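You operate a simulated robot arm through the tools that you are given. There is no shell and no other tool. Be economical: measure what you need, move in short steps, check, and stop when the job is done.

You run a simulated two-armed robot. Do the job below in one go: nothing can be reset, and whatever is moved stays where it is left.

TASK
Pick up the ribbed pot from the bench beside the scale with one hand, pass it to the other hand and put it in the ar tray. Set down upright: ribbed pot.

Only the result counts: the job must be done as asked and must still hold three seconds after the hand-in. Knocking over, shifting, dropping, spilling or breaking anything else fails it.

THE ROBOT
Two 7-joint arms with two-finger parallel grippers on one trunk, on a base that drives. Base frame: it is fixed to the floor where the robot stands at the start and does not move with it; the origin is under the middle of the robot, x ahead of it, y to its left, z up; the surface under the hand at the start is at about z = 900. Units: mm, rad, N and s.
The left shoulder is at the start at [70, 177, 1195], the right one opposite. With the tool pointing down near the work surface each hand reaches from about 300 to 740 mm from the robot's upright axis, wherever it stands, measured 20 degrees to its own side. Places, roughly: tray (21x13 cm) [-860, 2640, 800]. Payload 3.43 kg a hand.
The tool frame of a hand sits at the grasp point between the pads (the TCP): z along the fingers, y along the line on which they close. The tips reach 30 mm beyond it. Largest opening 94 mm; finger width 28, thickness 10; the body of the gripper, 50 by 96 mm, starts 55 mm behind the TCP.
Orientation is that of the tool frame in the base frame, as a unit quaternion [x, y, z, w]. With the fingers straight down and closing along the base's y, the tool's x points along the base's -x, its y along +y and its z along -z.

THE INTERFACE
- The arms move only by the tool arm_command. It takes "left_targets", "right_targets" or both (then of equal length, played together; a hand with none holds still); each is a list of rows, each an object of numbers (a shift or turn left out is 0, a gripper value left out holds the last): "tx", "ty", "tz": the shift along the base's x, y, z in mm; "wx", "wy", "wz": the turn, a rotation vector about the base's x, y, z in rad. In form: [{"tx": .., "ty": .., "tz": .., "wx": .., "wy": .., "wz": ..}, ...]. A call has 1 to 10 rows; each row shifts and turns the commanded pose from where the row before left it. "left_claw" and "right_claw" are, for a hand that has rows, the gripper command, from -1 (fully open) to 1 (shut), values between in proportion, set as the call begins (left out, the last holds). Rows are played at 5 a second. More than 50 mm and 0.15 rad between two rows, or a gripper value outside its range, and nothing of the call is played. A pose out of reach is approached as far as the arm can. The call stops where the force on the tool passes 40 N (or 10 N more than at its start, if that is more) or the arm is blocked; 0.2 s more then pass. The fingers move at their own pace (about 153 mm/s each) and stop on an object; they squeeze with about 43 N. The grip force told is the motor's: it shows also when the fingers shut on nothing. Time passes only in rows, and 0.2 s behind the last, so rows that do not move let the fingers close. The reply holds the time, the measured pose of the TCP, the force on the tool along the base axes, the opening and the grip force, in the units named above and with some noise, with the torque about the TCP (base axes, N m) and any sound that the robot's microphone picked up.
- Cameras (640 x 400 px; columns grow to the right, rows downward): "scene" is now at [131.5, 33, 1512.5]; the picture's right is [0.37, -0.93, 0.00], its down [-0.54, -0.22, -0.81] and it looks along [0.75, 0.31, -0.58] (base axes); focal length 264 px, centre (320, 200). "left" rides on the left gripper at [76, -14, -102] in its tool frame; the picture's right is [0.18, 0.98, 0.00], its down [-0.75, 0.14, -0.64] and it looks along [-0.63, 0.12, 0.77] (tool axes); focal length 243 px, centre (320, 200). "right" rides on the right gripper at [76, 14, -103] in its tool frame; the picture's right is [-0.18, 0.98, 0.00], its down [-0.75, -0.14, -0.64] and it looks along [-0.63, -0.12, 0.77] (tool axes); focal length 243 px, centre (320, 200).
- get_image(camera): a new picture of that camera. It takes no simulated time.
- lift_body(by): slides the trunk up (or, below 0, down) by that many mm; the arms and the scene camera ride with it, the base frame stays. It gives what a move gives, with no picture.
- base_move(legs): drives the robot by 1 to 6 legs, each [ahead, turn to the left] in mm and rad, along the robot's own axes; the way and the turn of a leg run together, so that a leg with both is an arc; at most 1500 mm and 3.142 rad a leg. The arms and the cameras ride along, it lands a little off, and it stops where it bumps. It gives what a move gives.
- turn_head(pan, tilt): turns the head with the scene camera to pan (to the left, within 1.501 rad either way) and tilt (down, from -0.506 to 1.204), counted from straight ahead of the robot. It gives what a move gives.
- point_at(camera, pixels): for up to 12 pixels [column, row] of the newest picture of that camera ("zoom" is the newest enlarged one), the place [x, y, z] in the base frame of the surface seen there, good to about 2 mm. It takes no simulated time.
- close_up(camera, box): a new picture of the part [left, top, right, bottom] of that camera's present view, enlarged. It takes no simulated time.
- job_done(): hands the job in; it is judged then, once.

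Go step by step. Measure first, check grasps and placings, and put right what went wrong. The budget is 80 turns and 78 pictures, counting those below and the enlarged ones. Unless the task says otherwise, let go and move clear before handing in, and close with one line.

The tools are called after "Request:" as a command line: name --argument value ..., lists and objects as JSON in quotes. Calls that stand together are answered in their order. arm_command: Moves the arms, as the interface text tells. Its arguments: {"type":"object","properties":{"left_targets":{"type":"array","items":{"type":"object","properties":{"tx":{"type":"number"},"ty":{"type":"number"},"tz":{"type":"number"},"wx":{"type":"number"},"wy":{"type":"number"},"wz":{"type":"number"}}}},"left_claw":{"type":"number"},"right_targets":{"type":"array","items":{"type":"object","properties":{"tx":{"type":"number"},"ty":{"type":"number"},"tz":{"type":"number"},"wx":{"type":"number"},"wy":{"type":"number"},"wz":{"type":"number"}}}},"right_claw":{"type":"number"}},"required":[]} The other tools are called the same way: lift_body (by) slides the trunk up or down; base_move (legs) drives the base; turn_head (pan, tilt) turns the head that bears the scene camera; get_image (camera) takes a picture; point_at (camera, pixels) gives the place of the surface under pixels of a picture; close_up (camera, box) takes an enlarged picture of a part of a camera's view; job_done () hands the job in.

At the start:

```text
clock: 0.0
left_tcp_pos: [465.9, 357.3, 1159.9]
left_orientation: [0.0, 1.0, 0.001, 0.0]
left_ft_force: [0.1, -0.3, -0.3]
left_wrist_torque: [-0.02, 0.0, -0.02]
left_gripper_width: 94.0
left_grasp_force: 0.0
right_tcp_pos: [573.7, -120.5, 1156.2]
right_orientation: [0.0, 1.0, 0.0, 0.0]
right_ft_force: [0.3, -0.2, 0.3]
right_wrist_torque: [0.03, -0.02, -0.01]
right_gripper_width: 94.2
right_grasp_force: 0.0
trunk travel left (down, up): [-775.0, 65.0]
robot x, y, heading: [0.6, -2.2, 0.008]
head pan, tilt: [0.384, 0.62]
```

scene: 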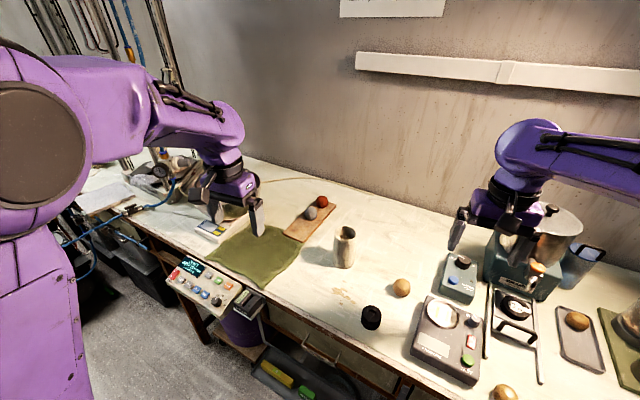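
right: 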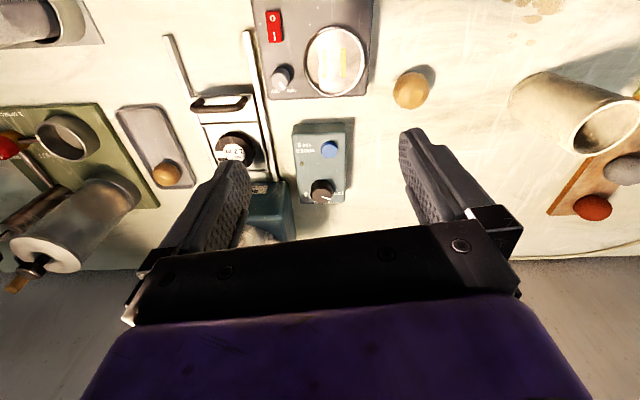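
left: 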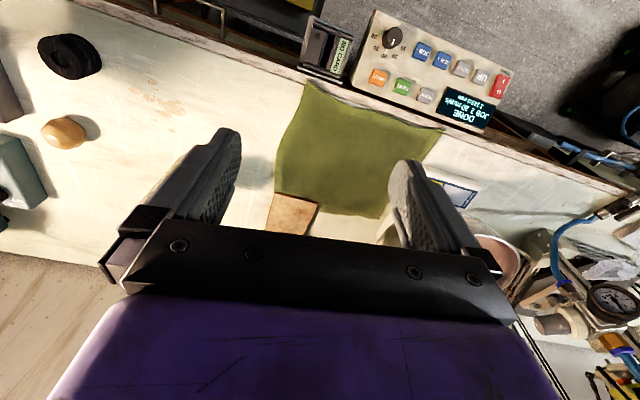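

The scene shows a small black ribbed object at (371,317) and a cream-coloured vessel at (345,247), and I can't tell yet which is the ribbed pot. I'll zoom in on both.

Request:
close_up --camera "scene" --box '[300, 210, 460, 340]'

Request:
close_up --camera "scene" --box '[440, 190, 640, 400]'

Request:
close_up --camera "left" --box '[0, 0, 320, 200]'

```text
3.08 times, centred on (380, 275) of scene
```

zoom: 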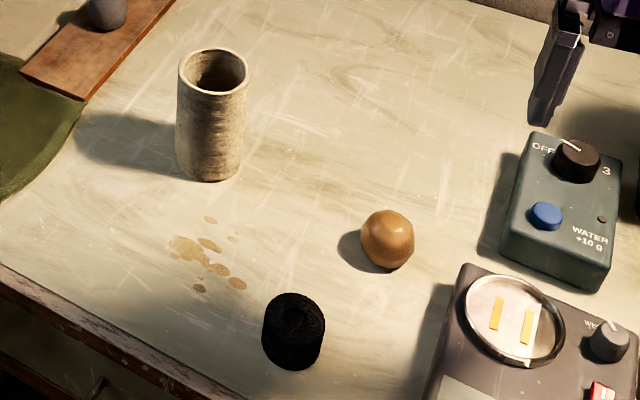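

```text
1.90 times, centred on (540, 295) of scene
```

zoom: 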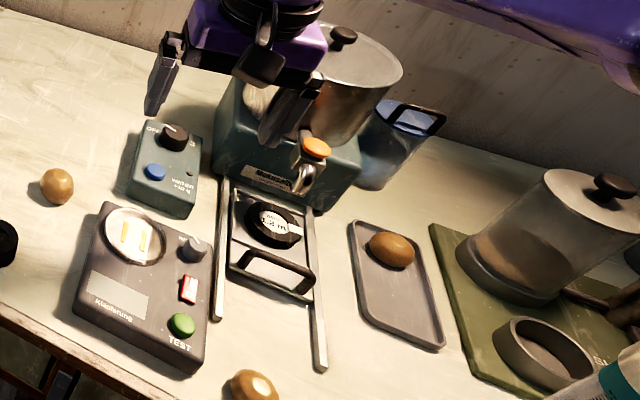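

```text
2.00 times, centred on (160, 100) of left
```

zoom: 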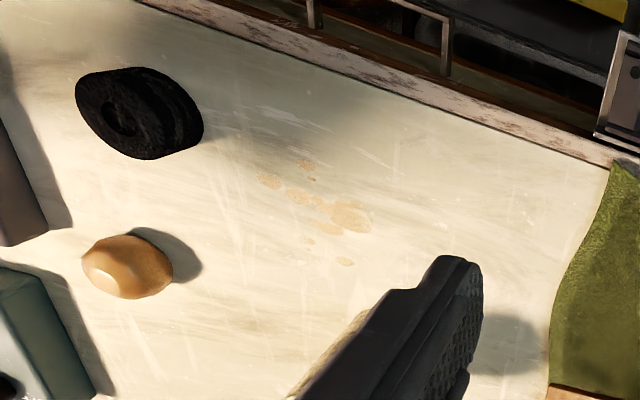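

I still have to settle which is the pot, since the black item could be a low ribbed pot and the cream cylinder could be a ribbed one. I'll measure both and zoom in tighter.

Request:
close_up --camera "scene" --box '[345, 290, 400, 340]'

Request:
close_up --camera "scene" --box '[320, 215, 370, 275]'

Request:
close_up --camera "scene" --box '[130, 140, 350, 300]'

Request:
point_at --camera "scene" --pixels '[[371, 310], [371, 328], [362, 318], [380, 318], [345, 230], [345, 255], [345, 266], [335, 248], [354, 248], [440, 317], [400, 287]]'

```text
8.00 times, centred on (372, 315) of scene
```

zoom: 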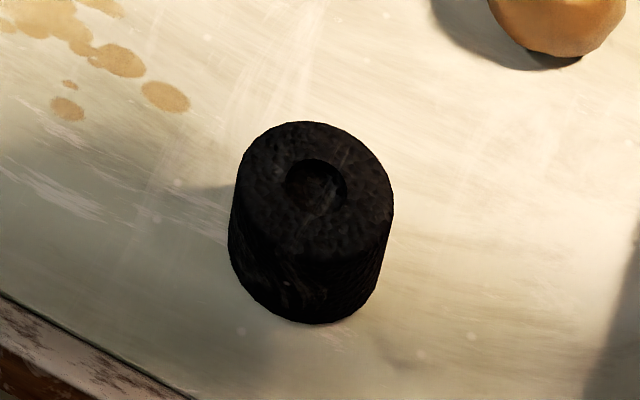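

```text
6.67 times, centred on (345, 245) of scene
```

zoom: 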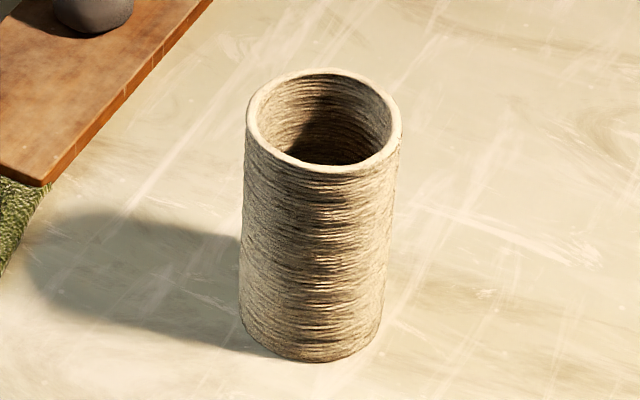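

```text
2.50 times, centred on (240, 220) of scene
```

zoom: 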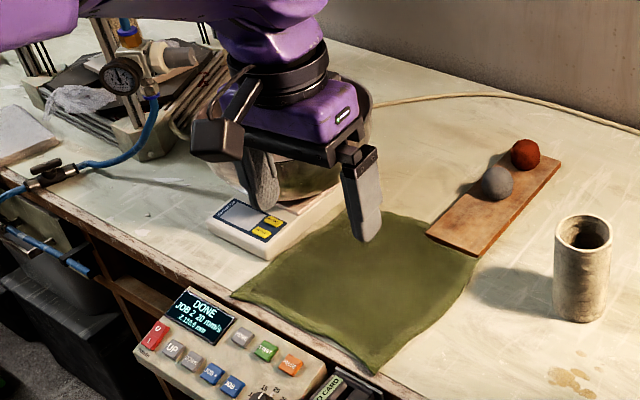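

```text
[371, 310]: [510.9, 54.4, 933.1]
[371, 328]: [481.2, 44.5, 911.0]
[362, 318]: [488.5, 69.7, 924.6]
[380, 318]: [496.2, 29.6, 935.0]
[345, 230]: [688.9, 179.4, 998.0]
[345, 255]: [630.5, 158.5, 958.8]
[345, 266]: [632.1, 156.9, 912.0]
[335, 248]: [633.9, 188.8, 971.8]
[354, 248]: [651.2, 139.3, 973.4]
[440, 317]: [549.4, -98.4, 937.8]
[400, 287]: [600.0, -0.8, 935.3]
```

The cream cylinder at (345,247) is ribbed all over. There's a digital scale near (215,225), mostly hidden by the left hand, so I'll lift that hand and look at what's around the scale, and also look over the rest of the room.

Request:
arm_command --left_targets '[{"ty": -40, "tz": 20}, {"ty": -40, "tz": 30}, {"ty": -40, "tz": 30}, {"ty": -30, "tz": 30}]'

Request:
turn_head --pan 0.9 --tilt 0.6

Request:
get_image --camera "scene"

Request:
turn_head --pan -0.5 --tilt 0.6

Request:
get_image --camera "scene"

Request:
turn_head --pan 1.5 --tilt 0.3

Request:
get_image --camera "scene"

```text
clock: 1.0
left_tcp_pos: [474.1, 219.7, 1266.7]
left_orientation: [-0.004, 1.0, -0.012, -0.003]
left_ft_force: [0.2, 0.6, 0.3]
left_wrist_torque: [0.03, 0.01, -0.02]
left_gripper_width: 94.0
left_grasp_force: 0.1
left hand out of reach, approached as far as the arm can: row 4
right_tcp_pos: [574.5, -120.0, 1157.8]
right_orientation: [0.001, 1.0, 0.0, 0.0]
right_ft_force: [0.7, -0.3, -0.1]
right_wrist_torque: [-0.01, -0.03, -0.02]
right_gripper_width: 93.9
right_grasp_force: 0.1
trunk travel left (down, up): [-775.0, 65.0]
robot x, y, heading: [0.1, 3.0, 0.0]
head pan, tilt: [0.384, 0.62]
```

```text
clock: 1.9
left_tcp_pos: [472.4, 215.2, 1271.6]
left_orientation: [0.0, 1.0, -0.011, 0.0]
left_ft_force: [-0.4, 0.0, -0.3]
left_wrist_torque: [0.01, 0.02, -0.01]
left_gripper_width: 93.9
left_grasp_force: 0.0
right_tcp_pos: [575.2, -120.9, 1157.6]
right_orientation: [0.0, 1.0, 0.001, 0.0]
right_ft_force: [-0.9, -0.1, -0.2]
right_wrist_torque: [-0.01, 0.0, 0.0]
right_gripper_width: 94.0
right_grasp_force: 0.2
trunk travel left (down, up): [-775.0, 65.0]
robot x, y, heading: [4.9, 3.8, -0.003]
head pan, tilt: [0.901, 0.6]
```

```text
68 pictures are left
```

scene: 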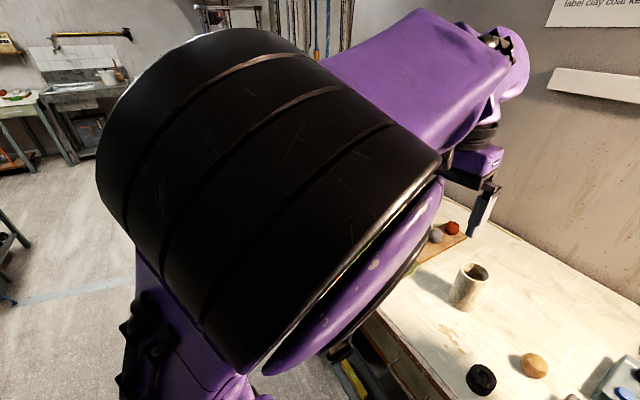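

```text
clock: 3.5
left_tcp_pos: [474.2, 215.7, 1269.6]
left_orientation: [-0.002, 1.0, -0.011, -0.002]
left_ft_force: [-0.9, -0.2, -0.5]
left_wrist_torque: [0.01, 0.0, -0.01]
left_gripper_width: 94.1
left_grasp_force: 0.2
right_tcp_pos: [575.0, -121.1, 1158.1]
right_orientation: [0.0, 1.0, 0.001, 0.0]
right_ft_force: [0.2, 0.3, -0.6]
right_wrist_torque: [0.01, 0.0, -0.04]
right_gripper_width: 93.8
right_grasp_force: 0.0
trunk travel left (down, up): [-775.0, 65.0]
robot x, y, heading: [0.3, -2.1, -0.002]
head pan, tilt: [-0.499, 0.6]
```

```text
67 pictures are left
```

scene: 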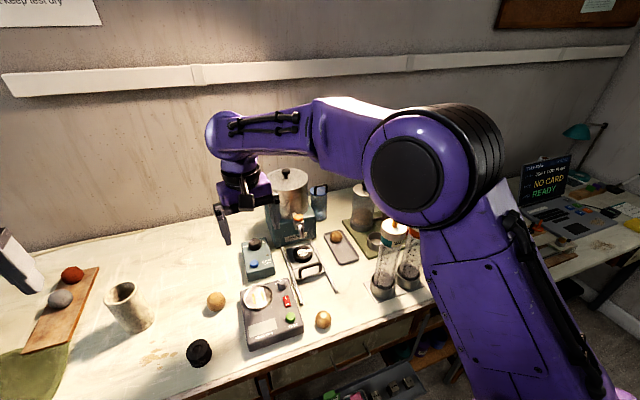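

```text
clock: 5.4
left_tcp_pos: [472.9, 216.3, 1269.5]
left_orientation: [-0.002, 1.0, -0.011, -0.002]
left_ft_force: [-0.6, -0.4, 0.1]
left_wrist_torque: [0.02, -0.03, -0.02]
left_gripper_width: 94.2
left_grasp_force: 0.1
right_tcp_pos: [572.7, -120.5, 1158.2]
right_orientation: [0.0, 1.0, 0.001, -0.001]
right_ft_force: [0.4, -0.7, 0.0]
right_wrist_torque: [0.03, 0.03, 0.03]
right_gripper_width: 94.1
right_grasp_force: 0.0
trunk travel left (down, up): [-775.0, 65.0]
robot x, y, heading: [0.2, -2.0, -0.001]
head pan, tilt: [1.499, 0.3]
```

```text
66 pictures are left
```

scene: 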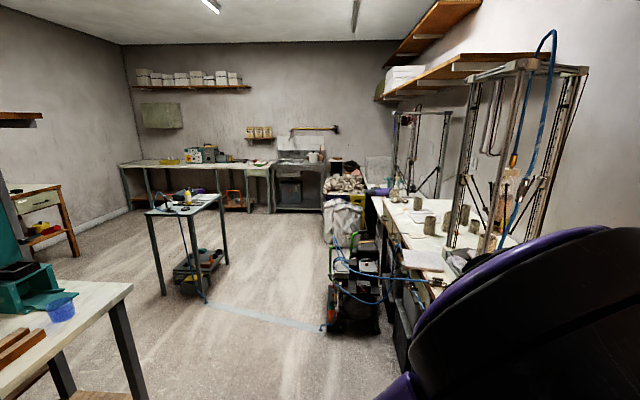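

The cream pot is the ribbed one in reach, but more pots stand by the printers at (440,220). I'll look back at the scale area with the arm out of the way and read the wall note.

Request:
turn_head --pan 0.55 --tilt 0.5

Request:
get_image --camera "scene"

Request:
get_image --camera "left"

Request:
turn_head --pan 0.1 --tilt 0.1

Request:
get_image --camera "scene"

```text
clock: 6.6
left_tcp_pos: [473.7, 217.1, 1269.9]
left_orientation: [-0.002, 1.0, -0.011, -0.001]
left_ft_force: [-0.6, -0.3, -0.9]
left_wrist_torque: [0.01, -0.01, 0.03]
left_gripper_width: 94.1
left_grasp_force: 0.0
right_tcp_pos: [574.6, -121.2, 1157.0]
right_orientation: [0.001, 1.0, -0.001, 0.0]
right_ft_force: [0.1, -1.0, 0.1]
right_wrist_torque: [0.04, 0.0, 0.0]
right_gripper_width: 94.2
right_grasp_force: 0.0
trunk travel left (down, up): [-775.0, 65.0]
robot x, y, heading: [-0.8, -2.9, -0.001]
head pan, tilt: [0.55, 0.499]
```

```text
65 pictures are left
```

scene: 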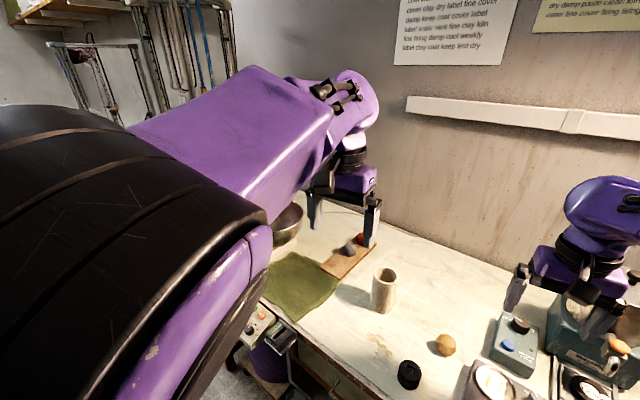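

```text
64 pictures are left
```

left: 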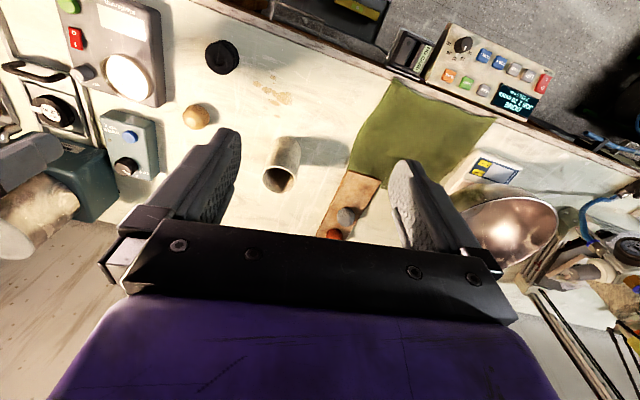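

```text
clock: 7.5
left_tcp_pos: [473.9, 215.2, 1269.9]
left_orientation: [-0.002, 1.0, -0.01, -0.002]
left_ft_force: [0.0, 0.7, -0.5]
left_wrist_torque: [0.01, -0.03, 0.01]
left_gripper_width: 94.0
left_grasp_force: 0.1
right_tcp_pos: [574.1, -120.4, 1157.8]
right_orientation: [-0.001, 1.0, 0.0, -0.001]
right_ft_force: [1.4, 0.9, -0.9]
right_wrist_torque: [0.01, -0.01, 0.03]
right_gripper_width: 93.9
right_grasp_force: 0.1
trunk travel left (down, up): [-775.0, 65.0]
robot x, y, heading: [3.5, 1.4, 0.0]
head pan, tilt: [0.099, 0.099]
```

```text
63 pictures are left
```

scene: 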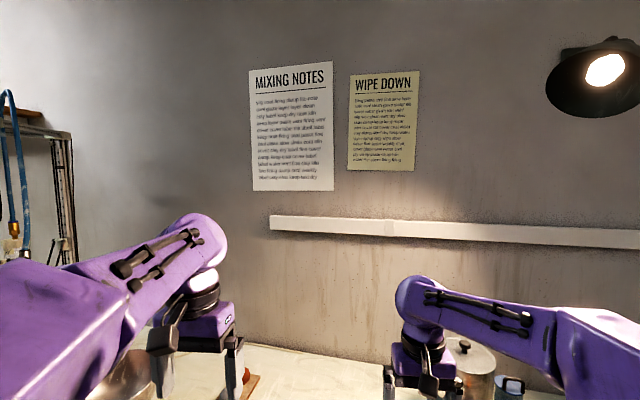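

The scale under the metal bowl is at (495,170) in the left view, and the cream coiled vessel is the only ribbed pot on this bench. Next I'll measure that pot carefully.

Request:
turn_head --pan 0.35 --tilt 0.6

Request:
close_up --camera "scene" --box '[310, 200, 390, 280]'

```text
clock: 8.5
left_tcp_pos: [475.0, 216.3, 1270.0]
left_orientation: [-0.002, 1.0, -0.01, -0.002]
left_ft_force: [0.3, 0.9, -0.4]
left_wrist_torque: [-0.01, -0.03, -0.02]
left_gripper_width: 94.3
left_grasp_force: 0.1
right_tcp_pos: [574.5, -120.4, 1157.6]
right_orientation: [-0.001, 1.0, 0.0, 0.001]
right_ft_force: [-0.1, -0.4, 0.0]
right_wrist_torque: [-0.04, -0.03, 0.01]
right_gripper_width: 93.7
right_grasp_force: 0.0
trunk travel left (down, up): [-775.0, 65.0]
robot x, y, heading: [-4.3, 0.7, -0.0]
head pan, tilt: [0.351, 0.6]
```

```text
5.00 times, centred on (350, 240) of scene
```

zoom: 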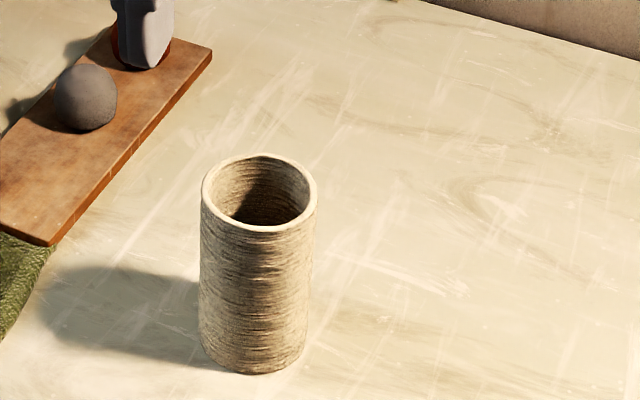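

Request:
point_at --camera "zoom" --pixels '[[258, 229], [258, 156], [205, 190], [314, 192], [248, 371], [253, 300], [202, 300], [309, 300], [248, 390], [258, 215], [400, 330], [130, 260]]'

```text
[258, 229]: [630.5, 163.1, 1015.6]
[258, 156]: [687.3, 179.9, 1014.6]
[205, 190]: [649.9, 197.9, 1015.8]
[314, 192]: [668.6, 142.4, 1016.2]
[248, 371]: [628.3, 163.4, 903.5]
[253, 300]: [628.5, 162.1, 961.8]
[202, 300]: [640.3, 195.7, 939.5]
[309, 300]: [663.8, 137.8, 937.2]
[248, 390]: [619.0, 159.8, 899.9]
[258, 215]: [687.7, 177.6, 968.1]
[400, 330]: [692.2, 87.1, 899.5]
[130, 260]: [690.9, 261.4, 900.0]
```

The pot's axis is at about (659,171), its outer diameter is about 60 and it stands from z 900 to 1016. I'll grip it low with the left hand, pitched 60° from vertical, so the right hand can take the top later. First I'll tilt the hand and move it to a pre-grasp.

Request:
arm_command --left_targets '[{"tx": 8, "ty": -6, "tz": -34, "wy": -0.149}, {"tx": 8, "ty": -6, "tz": -34, "wy": -0.149}, {"tx": 8, "ty": -6, "tz": -34, "wy": -0.149}, {"tx": 8, "ty": -6, "tz": -34, "wy": -0.149}, {"tx": 8, "ty": -6, "tz": -34, "wy": -0.149}, {"tx": 8, "ty": -6, "tz": -34, "wy": -0.149}, {"tx": 8, "ty": -6, "tz": -34, "wy": -0.149}, {}]' --left_claw -1

Request:
get_image --camera "left"

Request:
get_image --camera "scene"

```text
clock: 10.3
left_tcp_pos: [565.5, 175.3, 1024.7]
left_orientation: [0.0, 0.867, 0.0, 0.498]
left_ft_force: [-0.2, -0.6, 1.9]
left_wrist_torque: [-0.01, 0.04, 0.01]
left_gripper_width: 93.7
left_grasp_force: 0.1
left hand out of reach, approached as far as the arm can: row 1, 2, 3
right_tcp_pos: [572.7, -120.9, 1158.3]
right_orientation: [0.001, 1.0, 0.0, 0.0]
right_ft_force: [0.1, 0.4, -0.1]
right_wrist_torque: [0.0, -0.05, 0.01]
right_gripper_width: 94.0
right_grasp_force: 0.1
trunk travel left (down, up): [-775.0, 65.0]
robot x, y, heading: [2.0, 3.0, -0.001]
head pan, tilt: [0.351, 0.6]
```

```text
61 pictures are left
```

left: 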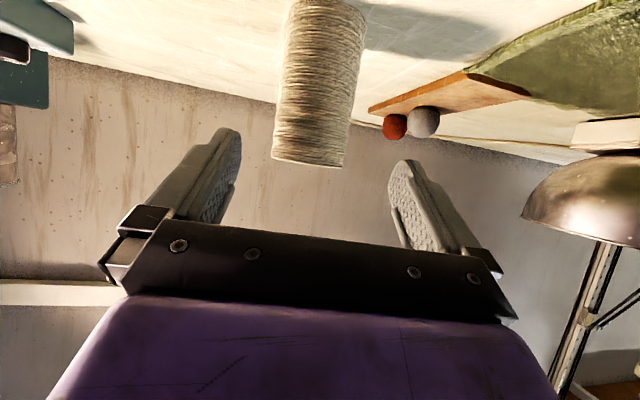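

```text
60 pictures are left
```

scene: 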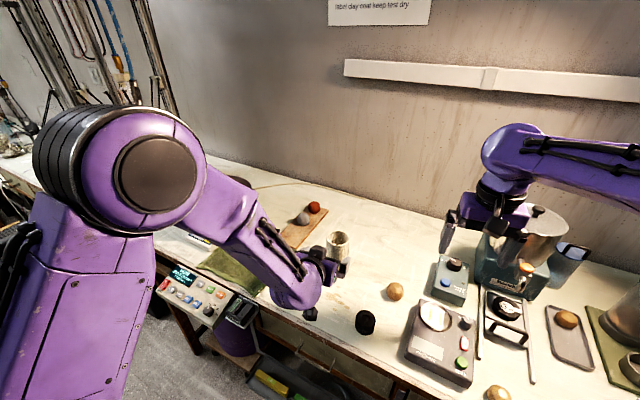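

The hand is pitched 60° as planned, with the TCP at (565,175,1025). Before descending I'll check how low the wrist at (300,300) hangs over the bench and the black puck.

Request:
close_up --camera "scene" --box '[230, 200, 390, 340]'

Request:
point_at --camera "scene" --pixels '[[310, 315], [318, 308], [300, 300], [290, 308], [315, 265], [330, 265], [320, 290], [275, 295]]'

```text
2.86 times, centred on (310, 270) of scene
```

zoom: 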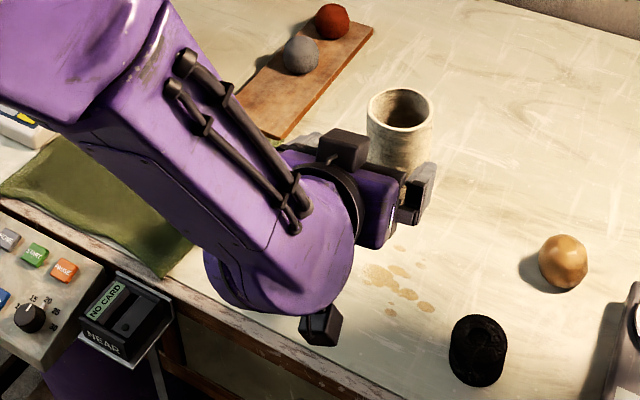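

```text
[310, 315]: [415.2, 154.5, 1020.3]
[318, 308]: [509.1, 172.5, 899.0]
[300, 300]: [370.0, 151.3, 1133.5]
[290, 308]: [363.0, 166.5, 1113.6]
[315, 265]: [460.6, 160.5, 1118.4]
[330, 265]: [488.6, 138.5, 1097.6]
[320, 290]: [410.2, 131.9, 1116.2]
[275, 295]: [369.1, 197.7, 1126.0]
```

The camera box under the wrist is at about z 1010, so it keeps about 40 mm of clearance after the 68 mm descent. I'll move in to the pot, mostly along the fingers.

Request:
arm_command --left_targets '[{"tx": 0, "ty": -2, "tz": -20}, {"tx": 25, "ty": -2, "tz": -15}, {"tx": 25, "tz": -15}, {"tx": 20, "tz": -11}, {}]'

Request:
get_image --camera "left"

Request:
close_up --camera "scene" --box '[260, 210, 420, 330]'

```text
clock: 11.5
left_tcp_pos: [636.3, 170.1, 964.2]
left_orientation: [0.001, 0.867, 0.0, 0.499]
left_ft_force: [-0.7, 0.3, 0.4]
left_wrist_torque: [0.0, 0.02, 0.0]
left_gripper_width: 94.0
left_grasp_force: 0.0
right_tcp_pos: [573.6, -120.8, 1157.1]
right_orientation: [-0.001, 1.0, 0.0, 0.0]
right_ft_force: [0.4, 0.3, 0.2]
right_wrist_torque: [-0.03, -0.02, -0.02]
right_gripper_width: 94.1
right_grasp_force: 0.2
trunk travel left (down, up): [-775.0, 65.0]
robot x, y, heading: [2.1, 3.2, -0.003]
head pan, tilt: [0.351, 0.6]
```

```text
58 pictures are left
```

left: 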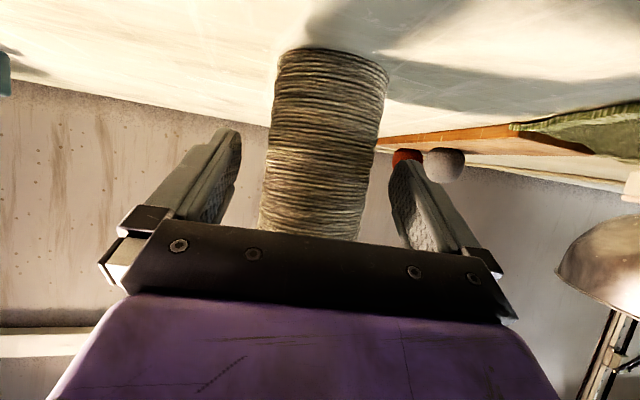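

```text
3.33 times, centred on (340, 270) of scene
```

zoom: 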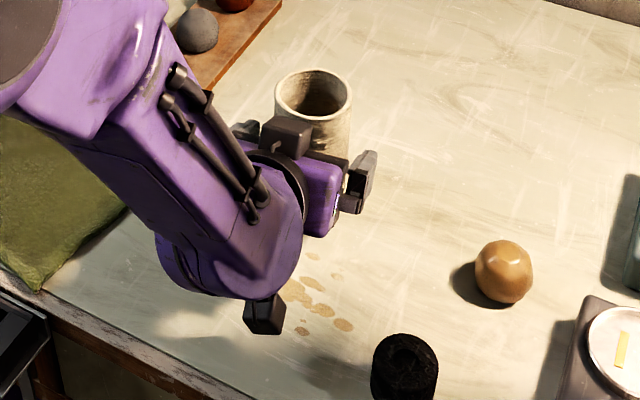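

The pot is between the fingers and roughly centred in the left view (columns 262–385). I'll make the last small advance, then close.

Request:
arm_command --left_targets '[{"tx": 10, "tz": -6}, {}]'

Request:
arm_command --left_targets '[{}, {}, {}, {}]' --left_claw 1

Request:
get_image --camera "left"

Request:
close_up --camera "scene" --box '[300, 210, 390, 280]'

```text
clock: 12.1
left_tcp_pos: [646.2, 171.4, 958.8]
left_orientation: [0.001, 0.867, 0.0, 0.499]
left_ft_force: [0.1, -0.3, -0.2]
left_wrist_torque: [-0.01, -0.01, 0.01]
left_gripper_width: 94.0
left_grasp_force: 0.0
right_tcp_pos: [573.3, -120.9, 1156.8]
right_orientation: [0.0, 1.0, 0.0, 0.0]
right_ft_force: [-0.5, -0.8, 0.2]
right_wrist_torque: [-0.01, 0.0, 0.02]
right_gripper_width: 93.8
right_grasp_force: 0.0
trunk travel left (down, up): [-775.0, 65.0]
robot x, y, heading: [-2.1, 3.5, -0.001]
head pan, tilt: [0.351, 0.6]
```

```text
clock: 13.1
left_tcp_pos: [645.8, 171.0, 958.6]
left_orientation: [0.0, 0.867, 0.0, 0.499]
left_ft_force: [0.7, -0.8, 3.3]
left_wrist_torque: [-0.06, -0.09, -0.02]
left_gripper_width: 64.0
left_grasp_force: 43.1
right_tcp_pos: [574.3, -120.9, 1158.3]
right_orientation: [0.0, 1.0, 0.0, 0.0]
right_ft_force: [-0.5, -0.4, 0.4]
right_wrist_torque: [0.03, -0.01, -0.01]
right_gripper_width: 93.9
right_grasp_force: 0.1
trunk travel left (down, up): [-775.0, 65.0]
robot x, y, heading: [1.6, 1.4, -0.0]
head pan, tilt: [0.351, 0.6]
```

```text
56 pictures are left
```

left: 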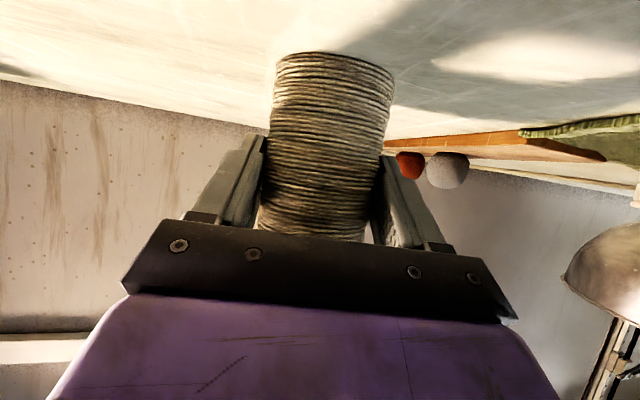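

```text
5.71 times, centred on (345, 245) of scene
```

zoom: 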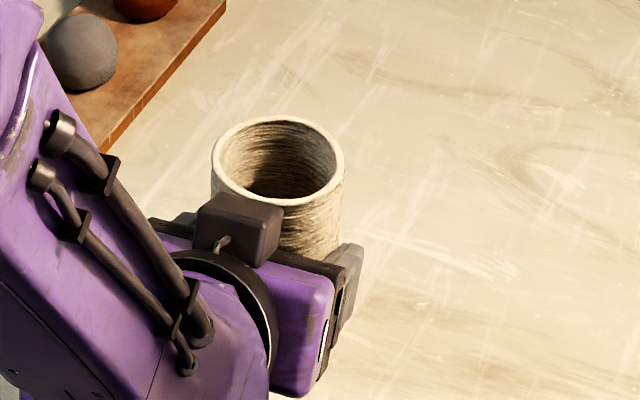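

The grip is firm: opening 64, 43 N, and the pot is still upright. I'll lift it and measure the black box on top of the left gripper at zoom (240,225), because it sits near where the right hand will work.

Request:
point_at --camera "zoom" --pixels '[[235, 205], [272, 235], [230, 235], [255, 198], [278, 120], [278, 203], [216, 160], [340, 165]]'

Request:
arm_command --left_targets '[{"tz": 15}, {"tz": 30}, {"tz": 40}, {"tz": 40}, {"tz": 40}, {}]'

Request:
get_image --camera "scene"

```text
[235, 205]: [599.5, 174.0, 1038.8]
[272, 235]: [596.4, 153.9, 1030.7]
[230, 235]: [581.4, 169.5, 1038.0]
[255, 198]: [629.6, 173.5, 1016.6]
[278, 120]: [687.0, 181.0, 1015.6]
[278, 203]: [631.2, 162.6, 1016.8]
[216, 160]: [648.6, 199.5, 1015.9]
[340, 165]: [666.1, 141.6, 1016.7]
```

```text
clock: 14.5
left_tcp_pos: [645.7, 168.8, 1119.9]
left_orientation: [-0.001, 0.867, 0.0, 0.498]
left_ft_force: [-0.2, 0.1, -0.1]
left_wrist_torque: [0.01, 0.03, -0.02]
left_gripper_width: 64.0
left_grasp_force: 43.2
right_tcp_pos: [575.8, -119.5, 1156.4]
right_orientation: [0.0, 1.0, 0.0, 0.0]
right_ft_force: [0.3, 1.4, 0.4]
right_wrist_torque: [-0.01, 0.0, -0.02]
right_gripper_width: 94.0
right_grasp_force: 0.0
trunk travel left (down, up): [-775.0, 65.0]
robot x, y, heading: [1.4, 1.1, -0.003]
head pan, tilt: [0.351, 0.6]
```

```text
54 pictures are left
```

scene: 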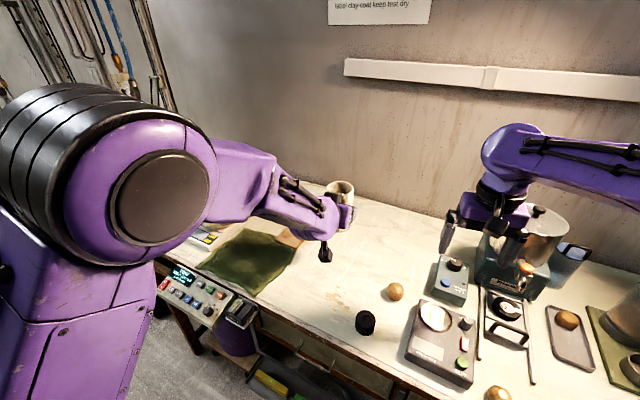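

The pot is lifted and held. Now I'll measure the top of the left wrist, to be sure the right hand's camera clears it at the handover.

Request:
close_up --camera "scene" --box '[260, 160, 380, 270]'

```text
3.64 times, centred on (320, 215) of scene
```

zoom: 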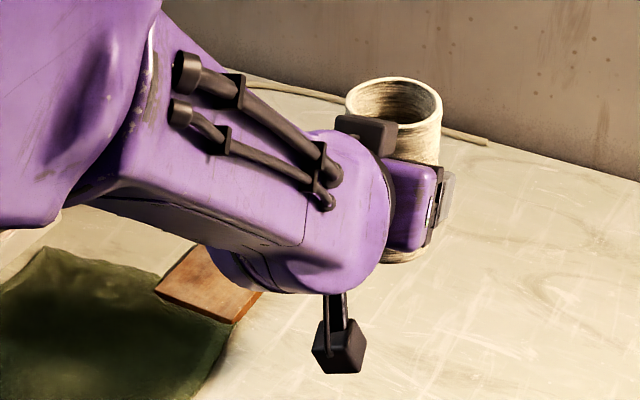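

Request:
point_at --camera "zoom" --pixels '[[350, 145], [330, 140], [370, 150], [310, 160], [335, 175], [375, 128], [393, 135], [365, 118], [393, 80], [415, 118], [340, 330], [340, 365]]'

```text
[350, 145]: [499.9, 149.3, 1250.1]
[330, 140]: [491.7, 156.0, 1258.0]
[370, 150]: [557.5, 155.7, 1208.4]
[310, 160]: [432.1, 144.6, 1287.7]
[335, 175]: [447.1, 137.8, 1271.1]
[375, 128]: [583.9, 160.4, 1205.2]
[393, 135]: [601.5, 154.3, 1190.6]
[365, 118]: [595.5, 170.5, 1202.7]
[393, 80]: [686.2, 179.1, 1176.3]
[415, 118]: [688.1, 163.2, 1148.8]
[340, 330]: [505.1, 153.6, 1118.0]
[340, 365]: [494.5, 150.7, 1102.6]
```

The left wrist only reaches the rim height +31 near the right camera's spot, so a plain top-down grasp closing along y clears it. I'll bring the pot to the middle (axis about 600,45) and raise the right hand a little.

Request:
arm_command --left_targets '[{"tx": -12, "ty": -25, "tz": -8}, {"tx": -12, "ty": -25, "tz": -8}, {"tx": -12, "ty": -25, "tz": -8}, {"tx": -12, "ty": -25, "tz": -8}, {"tx": -10, "ty": -25, "tz": -8}, {}]' --right_targets '[{"tz": 10}, {"tz": 10}, {"tz": 10}, {"tz": 10}, {"tz": 10}, {}]' --right_claw -1

Request:
get_image --camera "scene"

Request:
close_up --camera "scene" --box '[310, 160, 450, 290]'

```text
clock: 15.9
left_tcp_pos: [592.8, 60.3, 1095.6]
left_orientation: [-0.029, 0.866, -0.017, 0.499]
left_ft_force: [0.1, 0.7, -0.9]
left_wrist_torque: [-0.01, 0.04, -0.02]
left_gripper_width: 64.0
left_grasp_force: 43.2
right_tcp_pos: [575.4, -119.9, 1206.1]
right_orientation: [0.0, 1.0, -0.001, 0.0]
right_ft_force: [-0.4, 0.3, -0.1]
right_wrist_torque: [-0.03, -0.01, 0.0]
right_gripper_width: 93.9
right_grasp_force: 0.1
trunk travel left (down, up): [-775.0, 65.0]
robot x, y, heading: [1.8, -1.9, 0.0]
head pan, tilt: [0.351, 0.6]
```

```text
52 pictures are left
```

scene: 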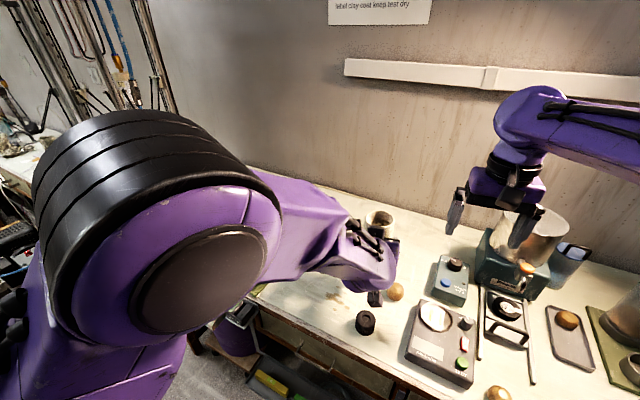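

```text
3.08 times, centred on (380, 225) of scene
```

zoom: 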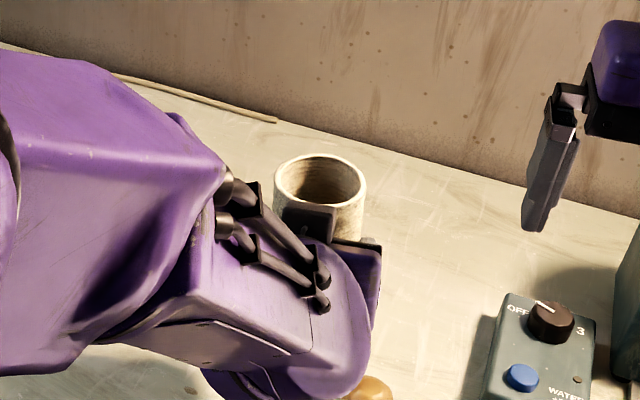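

The left hand reached y 60 with a slight roll, so it's near its limit. I'll back it off 30 mm in y to square it up again and measure the rim.

Request:
arm_command --left_targets '[{"ty": 15}, {"ty": 15}, {}, {}]'

Request:
close_up --camera "scene" --box '[310, 160, 450, 290]'

```text
clock: 16.9
left_tcp_pos: [587.4, 75.8, 1084.7]
left_orientation: [0.001, 0.867, 0.0, 0.499]
left_ft_force: [-0.8, -0.3, -1.4]
left_wrist_torque: [-0.03, 0.03, 0.03]
left_gripper_width: 64.2
left_grasp_force: 42.4
right_tcp_pos: [574.6, -122.5, 1207.9]
right_orientation: [0.001, 1.0, 0.0, 0.001]
right_ft_force: [0.0, 0.1, 1.0]
right_wrist_torque: [-0.04, 0.02, 0.02]
right_gripper_width: 94.0
right_grasp_force: 0.0
trunk travel left (down, up): [-775.0, 65.0]
robot x, y, heading: [-3.2, 0.2, 0.002]
head pan, tilt: [0.351, 0.6]
```

```text
3.08 times, centred on (380, 225) of scene
```

zoom: 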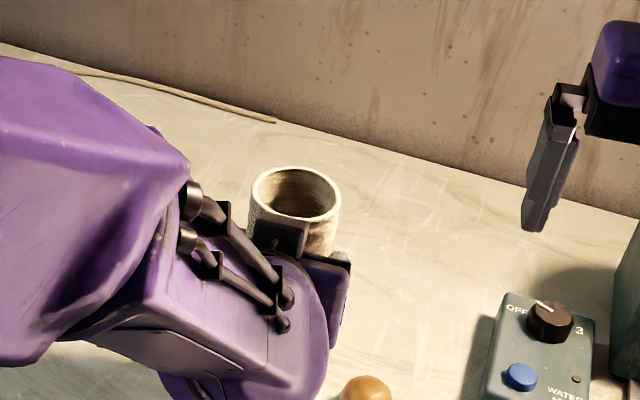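

Request:
point_at --camera "zoom" --pixels '[[297, 169], [253, 196], [338, 198], [320, 221], [258, 214], [290, 225], [275, 280], [285, 290], [215, 210], [245, 240], [300, 265], [190, 190]]'

```text
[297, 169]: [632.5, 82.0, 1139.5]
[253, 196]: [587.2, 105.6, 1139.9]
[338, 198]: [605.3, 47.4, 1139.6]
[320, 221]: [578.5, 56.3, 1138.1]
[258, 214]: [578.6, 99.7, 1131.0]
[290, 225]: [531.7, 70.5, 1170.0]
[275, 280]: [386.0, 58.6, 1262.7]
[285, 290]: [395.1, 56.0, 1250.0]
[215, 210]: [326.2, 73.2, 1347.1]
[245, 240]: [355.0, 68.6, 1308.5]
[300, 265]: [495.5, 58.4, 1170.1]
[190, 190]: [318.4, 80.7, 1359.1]
```

The pot axis is at (600,76) with the rim at 1140. I'll bring the right hand over at z 1208, stopping part-way for a check.

Request:
arm_command --right_targets '[{"tx": 5, "ty": 35}, {"tx": 5, "ty": 35}, {"tx": 5, "ty": 35}, {"tx": 5, "ty": 35}, {"tx": 5, "ty": 30}, {}]'

Request:
get_image --camera "scene"

Request:
get_image --camera "right"

```text
clock: 18.3
left_tcp_pos: [588.0, 78.1, 1084.5]
left_orientation: [0.001, 0.867, -0.001, 0.498]
left_ft_force: [-0.3, -0.2, -1.7]
left_wrist_torque: [0.0, -0.01, 0.02]
left_gripper_width: 63.8
left_grasp_force: 43.5
right_tcp_pos: [595.5, 28.5, 1205.0]
right_orientation: [0.002, 1.0, 0.0, -0.001]
right_ft_force: [-0.1, 0.5, 0.1]
right_wrist_torque: [0.02, 0.0, 0.0]
right_gripper_width: 94.0
right_grasp_force: 0.0
right hand out of reach, approached as far as the arm can: row 5
trunk travel left (down, up): [-775.0, 65.0]
robot x, y, heading: [0.3, 3.4, -0.0]
head pan, tilt: [0.351, 0.6]
```

```text
49 pictures are left
```

scene: 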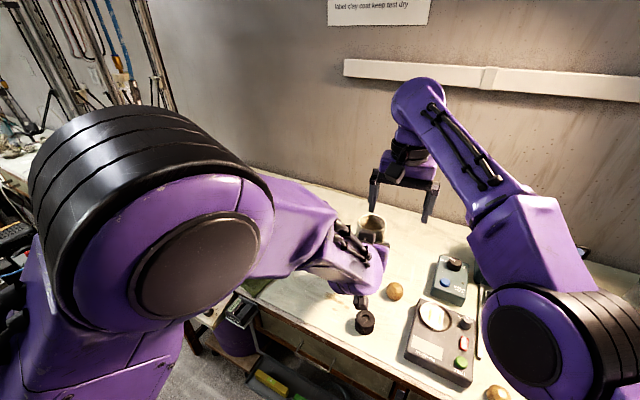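

```text
48 pictures are left
```

right: 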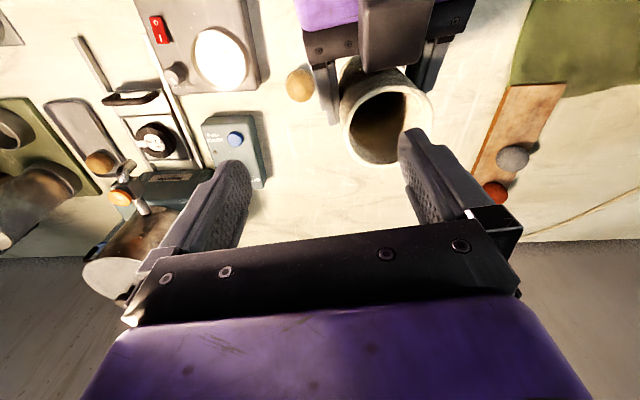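

The right hand runs out of reach at y 28 at this height. I'll raise the trunk and lower both hands together by the same amount to gain reach.

Request:
lift_body --by 60

Request:
arm_command --left_targets '[{"tz": -25}, {"tz": -25}, {"tz": -25}, {"tz": -15}, {}]' --right_targets '[{"tz": -25}, {"tz": -25}, {"tz": -25}, {"tz": -15}, {}]'

Request:
arm_command --right_targets '[{"ty": 15, "tx": 1}, {"ty": 15}, {"ty": 10}, {}]'

```text
clock: 19.3
left_tcp_pos: [587.9, 77.5, 1142.9]
left_orientation: [0.001, 0.867, 0.0, 0.498]
left_ft_force: [-0.3, -0.4, -0.9]
left_wrist_torque: [-0.01, 0.02, 0.04]
left_gripper_width: 64.0
left_grasp_force: 43.4
right_tcp_pos: [597.2, 29.2, 1265.1]
right_orientation: [0.001, 1.0, 0.0, 0.0]
right_ft_force: [0.1, -0.5, -0.5]
right_wrist_torque: [0.0, 0.02, -0.03]
right_gripper_width: 93.8
right_grasp_force: 0.0
trunk travel left (down, up): [-835.0, 5.0]
robot x, y, heading: [4.5, 3.9, 0.001]
head pan, tilt: [0.351, 0.6]
```

```text
clock: 20.5
left_tcp_pos: [591.4, 81.7, 1057.1]
left_orientation: [-0.014, 0.866, -0.007, 0.499]
left_ft_force: [0.6, -0.3, -0.9]
left_wrist_torque: [-0.01, -0.01, 0.03]
left_gripper_width: 63.7
left_grasp_force: 42.7
right_tcp_pos: [596.5, 28.8, 1176.5]
right_orientation: [-0.001, 1.0, 0.001, 0.0]
right_ft_force: [0.2, 0.3, 0.2]
right_wrist_torque: [-0.03, 0.0, 0.01]
right_gripper_width: 94.4
right_grasp_force: 0.0
trunk travel left (down, up): [-835.0, 5.0]
robot x, y, heading: [2.3, -1.0, -0.003]
head pan, tilt: [0.351, 0.6]
```

```text
clock: 21.5
left_tcp_pos: [590.3, 85.0, 1055.6]
left_orientation: [-0.014, 0.868, -0.004, 0.497]
left_ft_force: [-0.8, -0.4, -1.8]
left_wrist_torque: [0.01, 0.03, 0.06]
left_gripper_width: 63.6
left_grasp_force: 43.2
right_tcp_pos: [598.3, 69.6, 1175.5]
right_orientation: [0.001, 1.0, 0.0, -0.001]
right_ft_force: [0.1, 0.1, -0.3]
right_wrist_torque: [-0.02, 0.0, -0.01]
right_gripper_width: 93.9
right_grasp_force: 0.0
trunk travel left (down, up): [-835.0, 5.0]
robot x, y, heading: [-3.0, 1.1, -0.004]
head pan, tilt: [0.351, 0.6]
```

The right hand now reaches y 70. The left has a slight roll again, so I'll ease it outward 15 mm, follow with the right, and then look.

Request:
arm_command --left_targets '[{"ty": 10}, {"ty": 8}, {}, {}]' --right_targets '[{"ty": 10}, {"ty": 12}, {}, {}]'

Request:
get_image --camera "right"

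Request:
close_up --camera "scene" --box '[280, 170, 480, 340]'

```text
clock: 22.5
left_tcp_pos: [587.9, 96.3, 1052.9]
left_orientation: [0.0, 0.867, 0.0, 0.499]
left_ft_force: [-0.1, -0.1, -0.7]
left_wrist_torque: [-0.03, 0.05, 0.0]
left_gripper_width: 63.6
left_grasp_force: 42.7
right_tcp_pos: [598.7, 70.5, 1174.1]
right_orientation: [0.0, 1.0, 0.0, 0.0]
right_ft_force: [-0.5, 0.0, 0.2]
right_wrist_torque: [-0.02, 0.0, -0.02]
right_gripper_width: 93.7
right_grasp_force: 0.1
right hand out of reach, approached as far as the arm can: row 1, 2
trunk travel left (down, up): [-835.0, 5.0]
robot x, y, heading: [2.0, 1.3, -0.001]
head pan, tilt: [0.351, 0.6]
```

```text
47 pictures are left
```

right: 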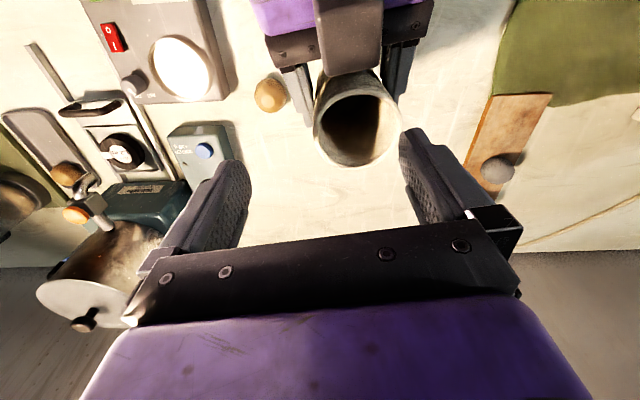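

```text
2.35 times, centred on (380, 255) of scene
```

zoom: 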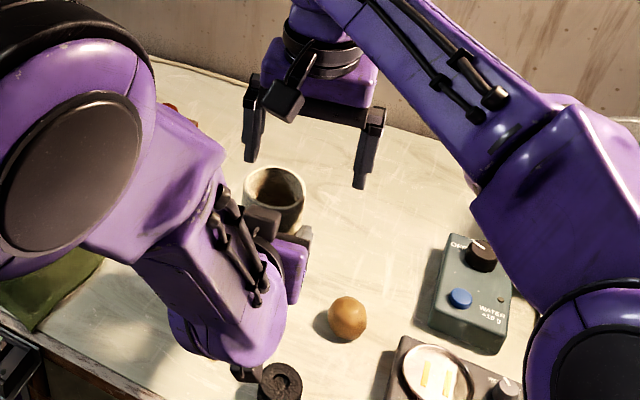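

The right hand is at its y limit of 70 here while the pot is at y 96. Yawing the left hand inward by 0.3 rad should let it come to y 72.

Request:
arm_command --left_targets '[{"wz": -0.1}, {"wz": -0.1}, {"wz": -0.1}, {"ty": -10}, {"ty": -12}, {}, {}]'

Request:
close_up --camera "scene" --box '[280, 170, 480, 340]'

```text
clock: 24.1
left_tcp_pos: [588.2, 73.4, 1054.6]
left_orientation: [0.13, 0.857, -0.075, 0.493]
left_ft_force: [-0.7, 0.2, -0.8]
left_wrist_torque: [-0.02, 0.03, -0.04]
left_gripper_width: 63.8
left_grasp_force: 42.7
right_tcp_pos: [597.5, 68.7, 1176.1]
right_orientation: [0.001, 1.0, 0.001, 0.0]
right_ft_force: [0.0, 0.5, 0.7]
right_wrist_torque: [0.01, 0.01, 0.0]
right_gripper_width: 94.1
right_grasp_force: 0.0
trunk travel left (down, up): [-835.0, 5.0]
robot x, y, heading: [-3.0, -1.1, -0.003]
head pan, tilt: [0.351, 0.6]
```

```text
2.35 times, centred on (380, 255) of scene
```

zoom: 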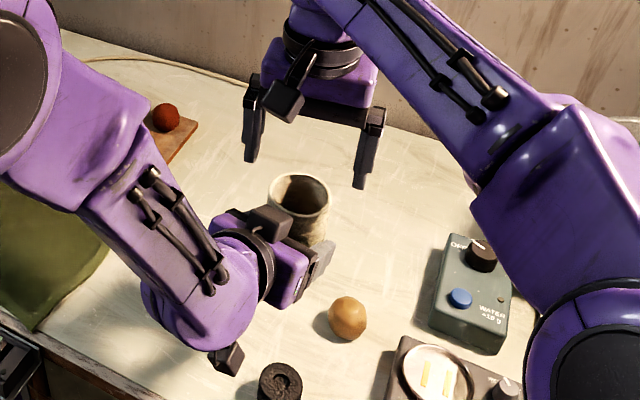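

The yaw worked, and the pot now sits under the right hand. I'll measure the rim before lowering.

Request:
point_at --camera "zoom" --pixels '[[300, 175], [270, 195], [328, 198], [315, 215], [265, 230], [258, 212], [290, 245]]'

Request:
get_image --camera "right"

```text
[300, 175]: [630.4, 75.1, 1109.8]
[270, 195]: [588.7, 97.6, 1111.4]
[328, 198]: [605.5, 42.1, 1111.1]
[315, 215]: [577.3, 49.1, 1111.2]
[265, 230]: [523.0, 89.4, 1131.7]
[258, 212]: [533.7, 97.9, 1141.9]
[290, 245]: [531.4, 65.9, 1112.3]
```

```text
44 pictures are left
```

right: 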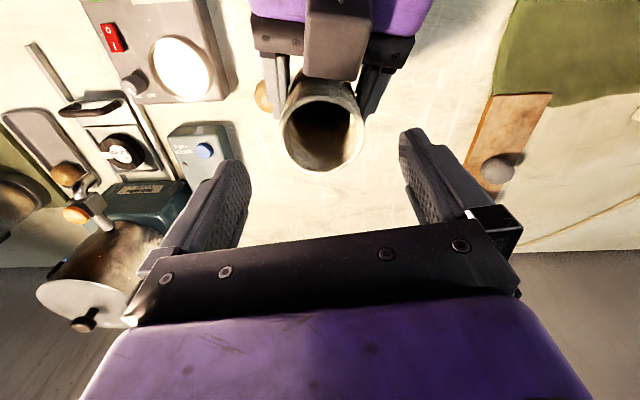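

The pot centre is (600,70) with the rim at 1111, and the right hand is at (598,69). I'll lower the right hand until its TCP is at the rim, leaving the tips 30 mm down the outside.

Request:
arm_command --right_targets '[{"tx": 2, "tz": -15}, {"tz": -15}, {"tz": -12}, {"tz": -10}, {"tz": -8}, {"tz": -5}, {}]'

Request:
get_image --camera "right"

Request:
close_up --camera "scene" --box '[280, 170, 480, 340]'

```text
clock: 25.7
left_tcp_pos: [589.1, 73.8, 1054.3]
left_orientation: [0.13, 0.857, -0.075, 0.493]
left_ft_force: [-0.3, 1.0, -1.6]
left_wrist_torque: [0.01, 0.03, 0.0]
left_gripper_width: 63.8
left_grasp_force: 42.3
right_tcp_pos: [601.1, 68.7, 1112.3]
right_orientation: [0.001, 1.0, 0.0, 0.0]
right_ft_force: [0.4, 0.5, -0.2]
right_wrist_torque: [-0.01, 0.0, 0.02]
right_gripper_width: 93.9
right_grasp_force: 0.1
trunk travel left (down, up): [-835.0, 5.0]
robot x, y, heading: [-1.4, 1.3, 0.003]
head pan, tilt: [0.351, 0.6]
```

```text
43 pictures are left
```

right: 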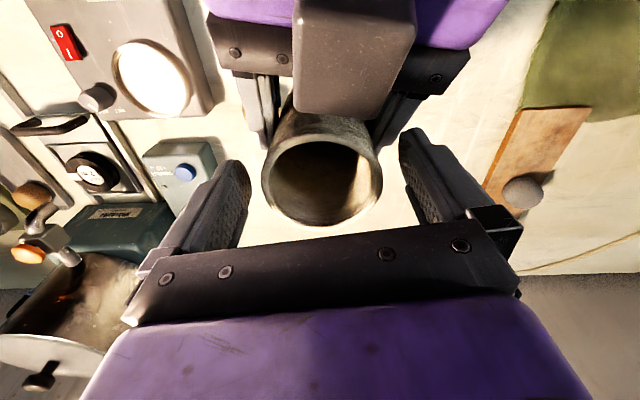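

```text
2.35 times, centred on (380, 255) of scene
```

zoom: 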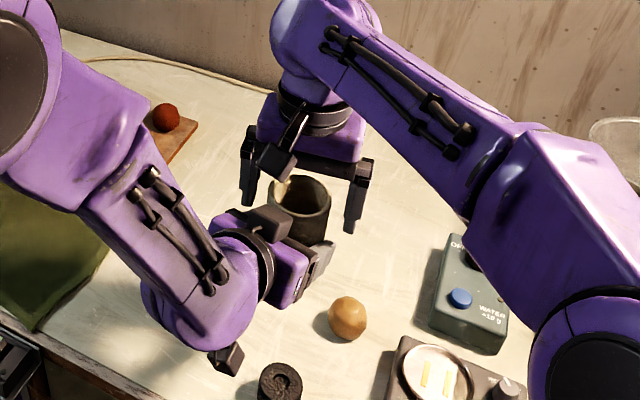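

The pot is centred between the right fingers (columns 262–382 between 245 and 400). I'll close the right hand while the left holds.

Request:
arm_command --right_targets '[{"tz": -2}, {}, {}, {}, {}]' --right_claw 1

Request:
get_image --camera "right"

```text
clock: 26.9
left_tcp_pos: [587.4, 73.8, 1053.6]
left_orientation: [0.131, 0.857, -0.076, 0.493]
left_ft_force: [12.2, -9.2, -21.7]
left_wrist_torque: [-0.2, 0.46, -0.2]
left_gripper_width: 63.7
left_grasp_force: 42.7
right_tcp_pos: [600.3, 70.0, 1109.1]
right_orientation: [0.0, 1.0, 0.002, 0.001]
right_ft_force: [-11.3, 9.3, 20.9]
right_wrist_torque: [0.81, 0.48, 0.16]
right_gripper_width: 63.7
right_grasp_force: 42.9
trunk travel left (down, up): [-835.0, 5.0]
robot x, y, heading: [3.6, 1.0, -0.004]
head pan, tilt: [0.351, 0.6]
```

```text
41 pictures are left
```

right: 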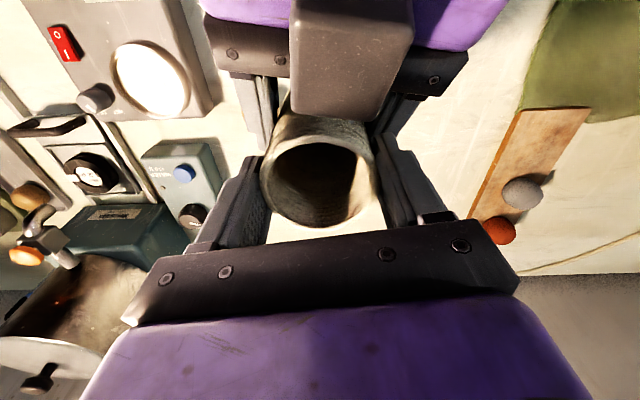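

Both hands hold the pot (opening 63.7 each). I'll open the left hand now and check.

Request:
arm_command --left_targets '[{}, {}, {}]' --left_claw -1

Request:
get_image --camera "left"

```text
clock: 27.7
left_tcp_pos: [588.4, 74.0, 1053.2]
left_orientation: [0.129, 0.857, -0.074, 0.493]
left_ft_force: [0.5, 0.4, 0.6]
left_wrist_torque: [0.02, -0.01, -0.03]
left_gripper_width: 93.9
left_grasp_force: 0.0
right_tcp_pos: [601.1, 67.7, 1108.4]
right_orientation: [0.001, 1.0, 0.0, 0.0]
right_ft_force: [-0.3, -0.5, 0.0]
right_wrist_torque: [0.01, 0.0, 0.05]
right_gripper_width: 63.7
right_grasp_force: 42.9
trunk travel left (down, up): [-835.0, 5.0]
robot x, y, heading: [1.4, -1.0, 0.001]
head pan, tilt: [0.351, 0.6]
```

```text
40 pictures are left
```

left: 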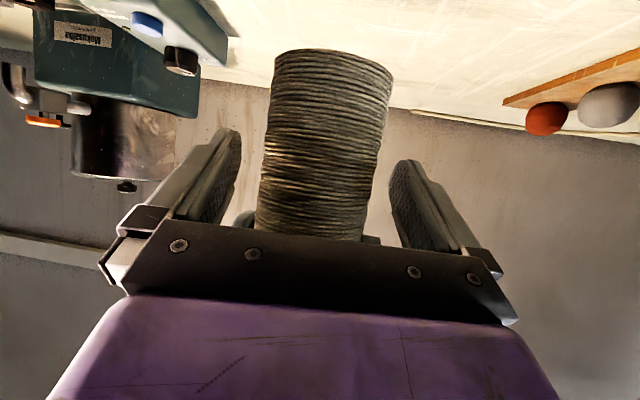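

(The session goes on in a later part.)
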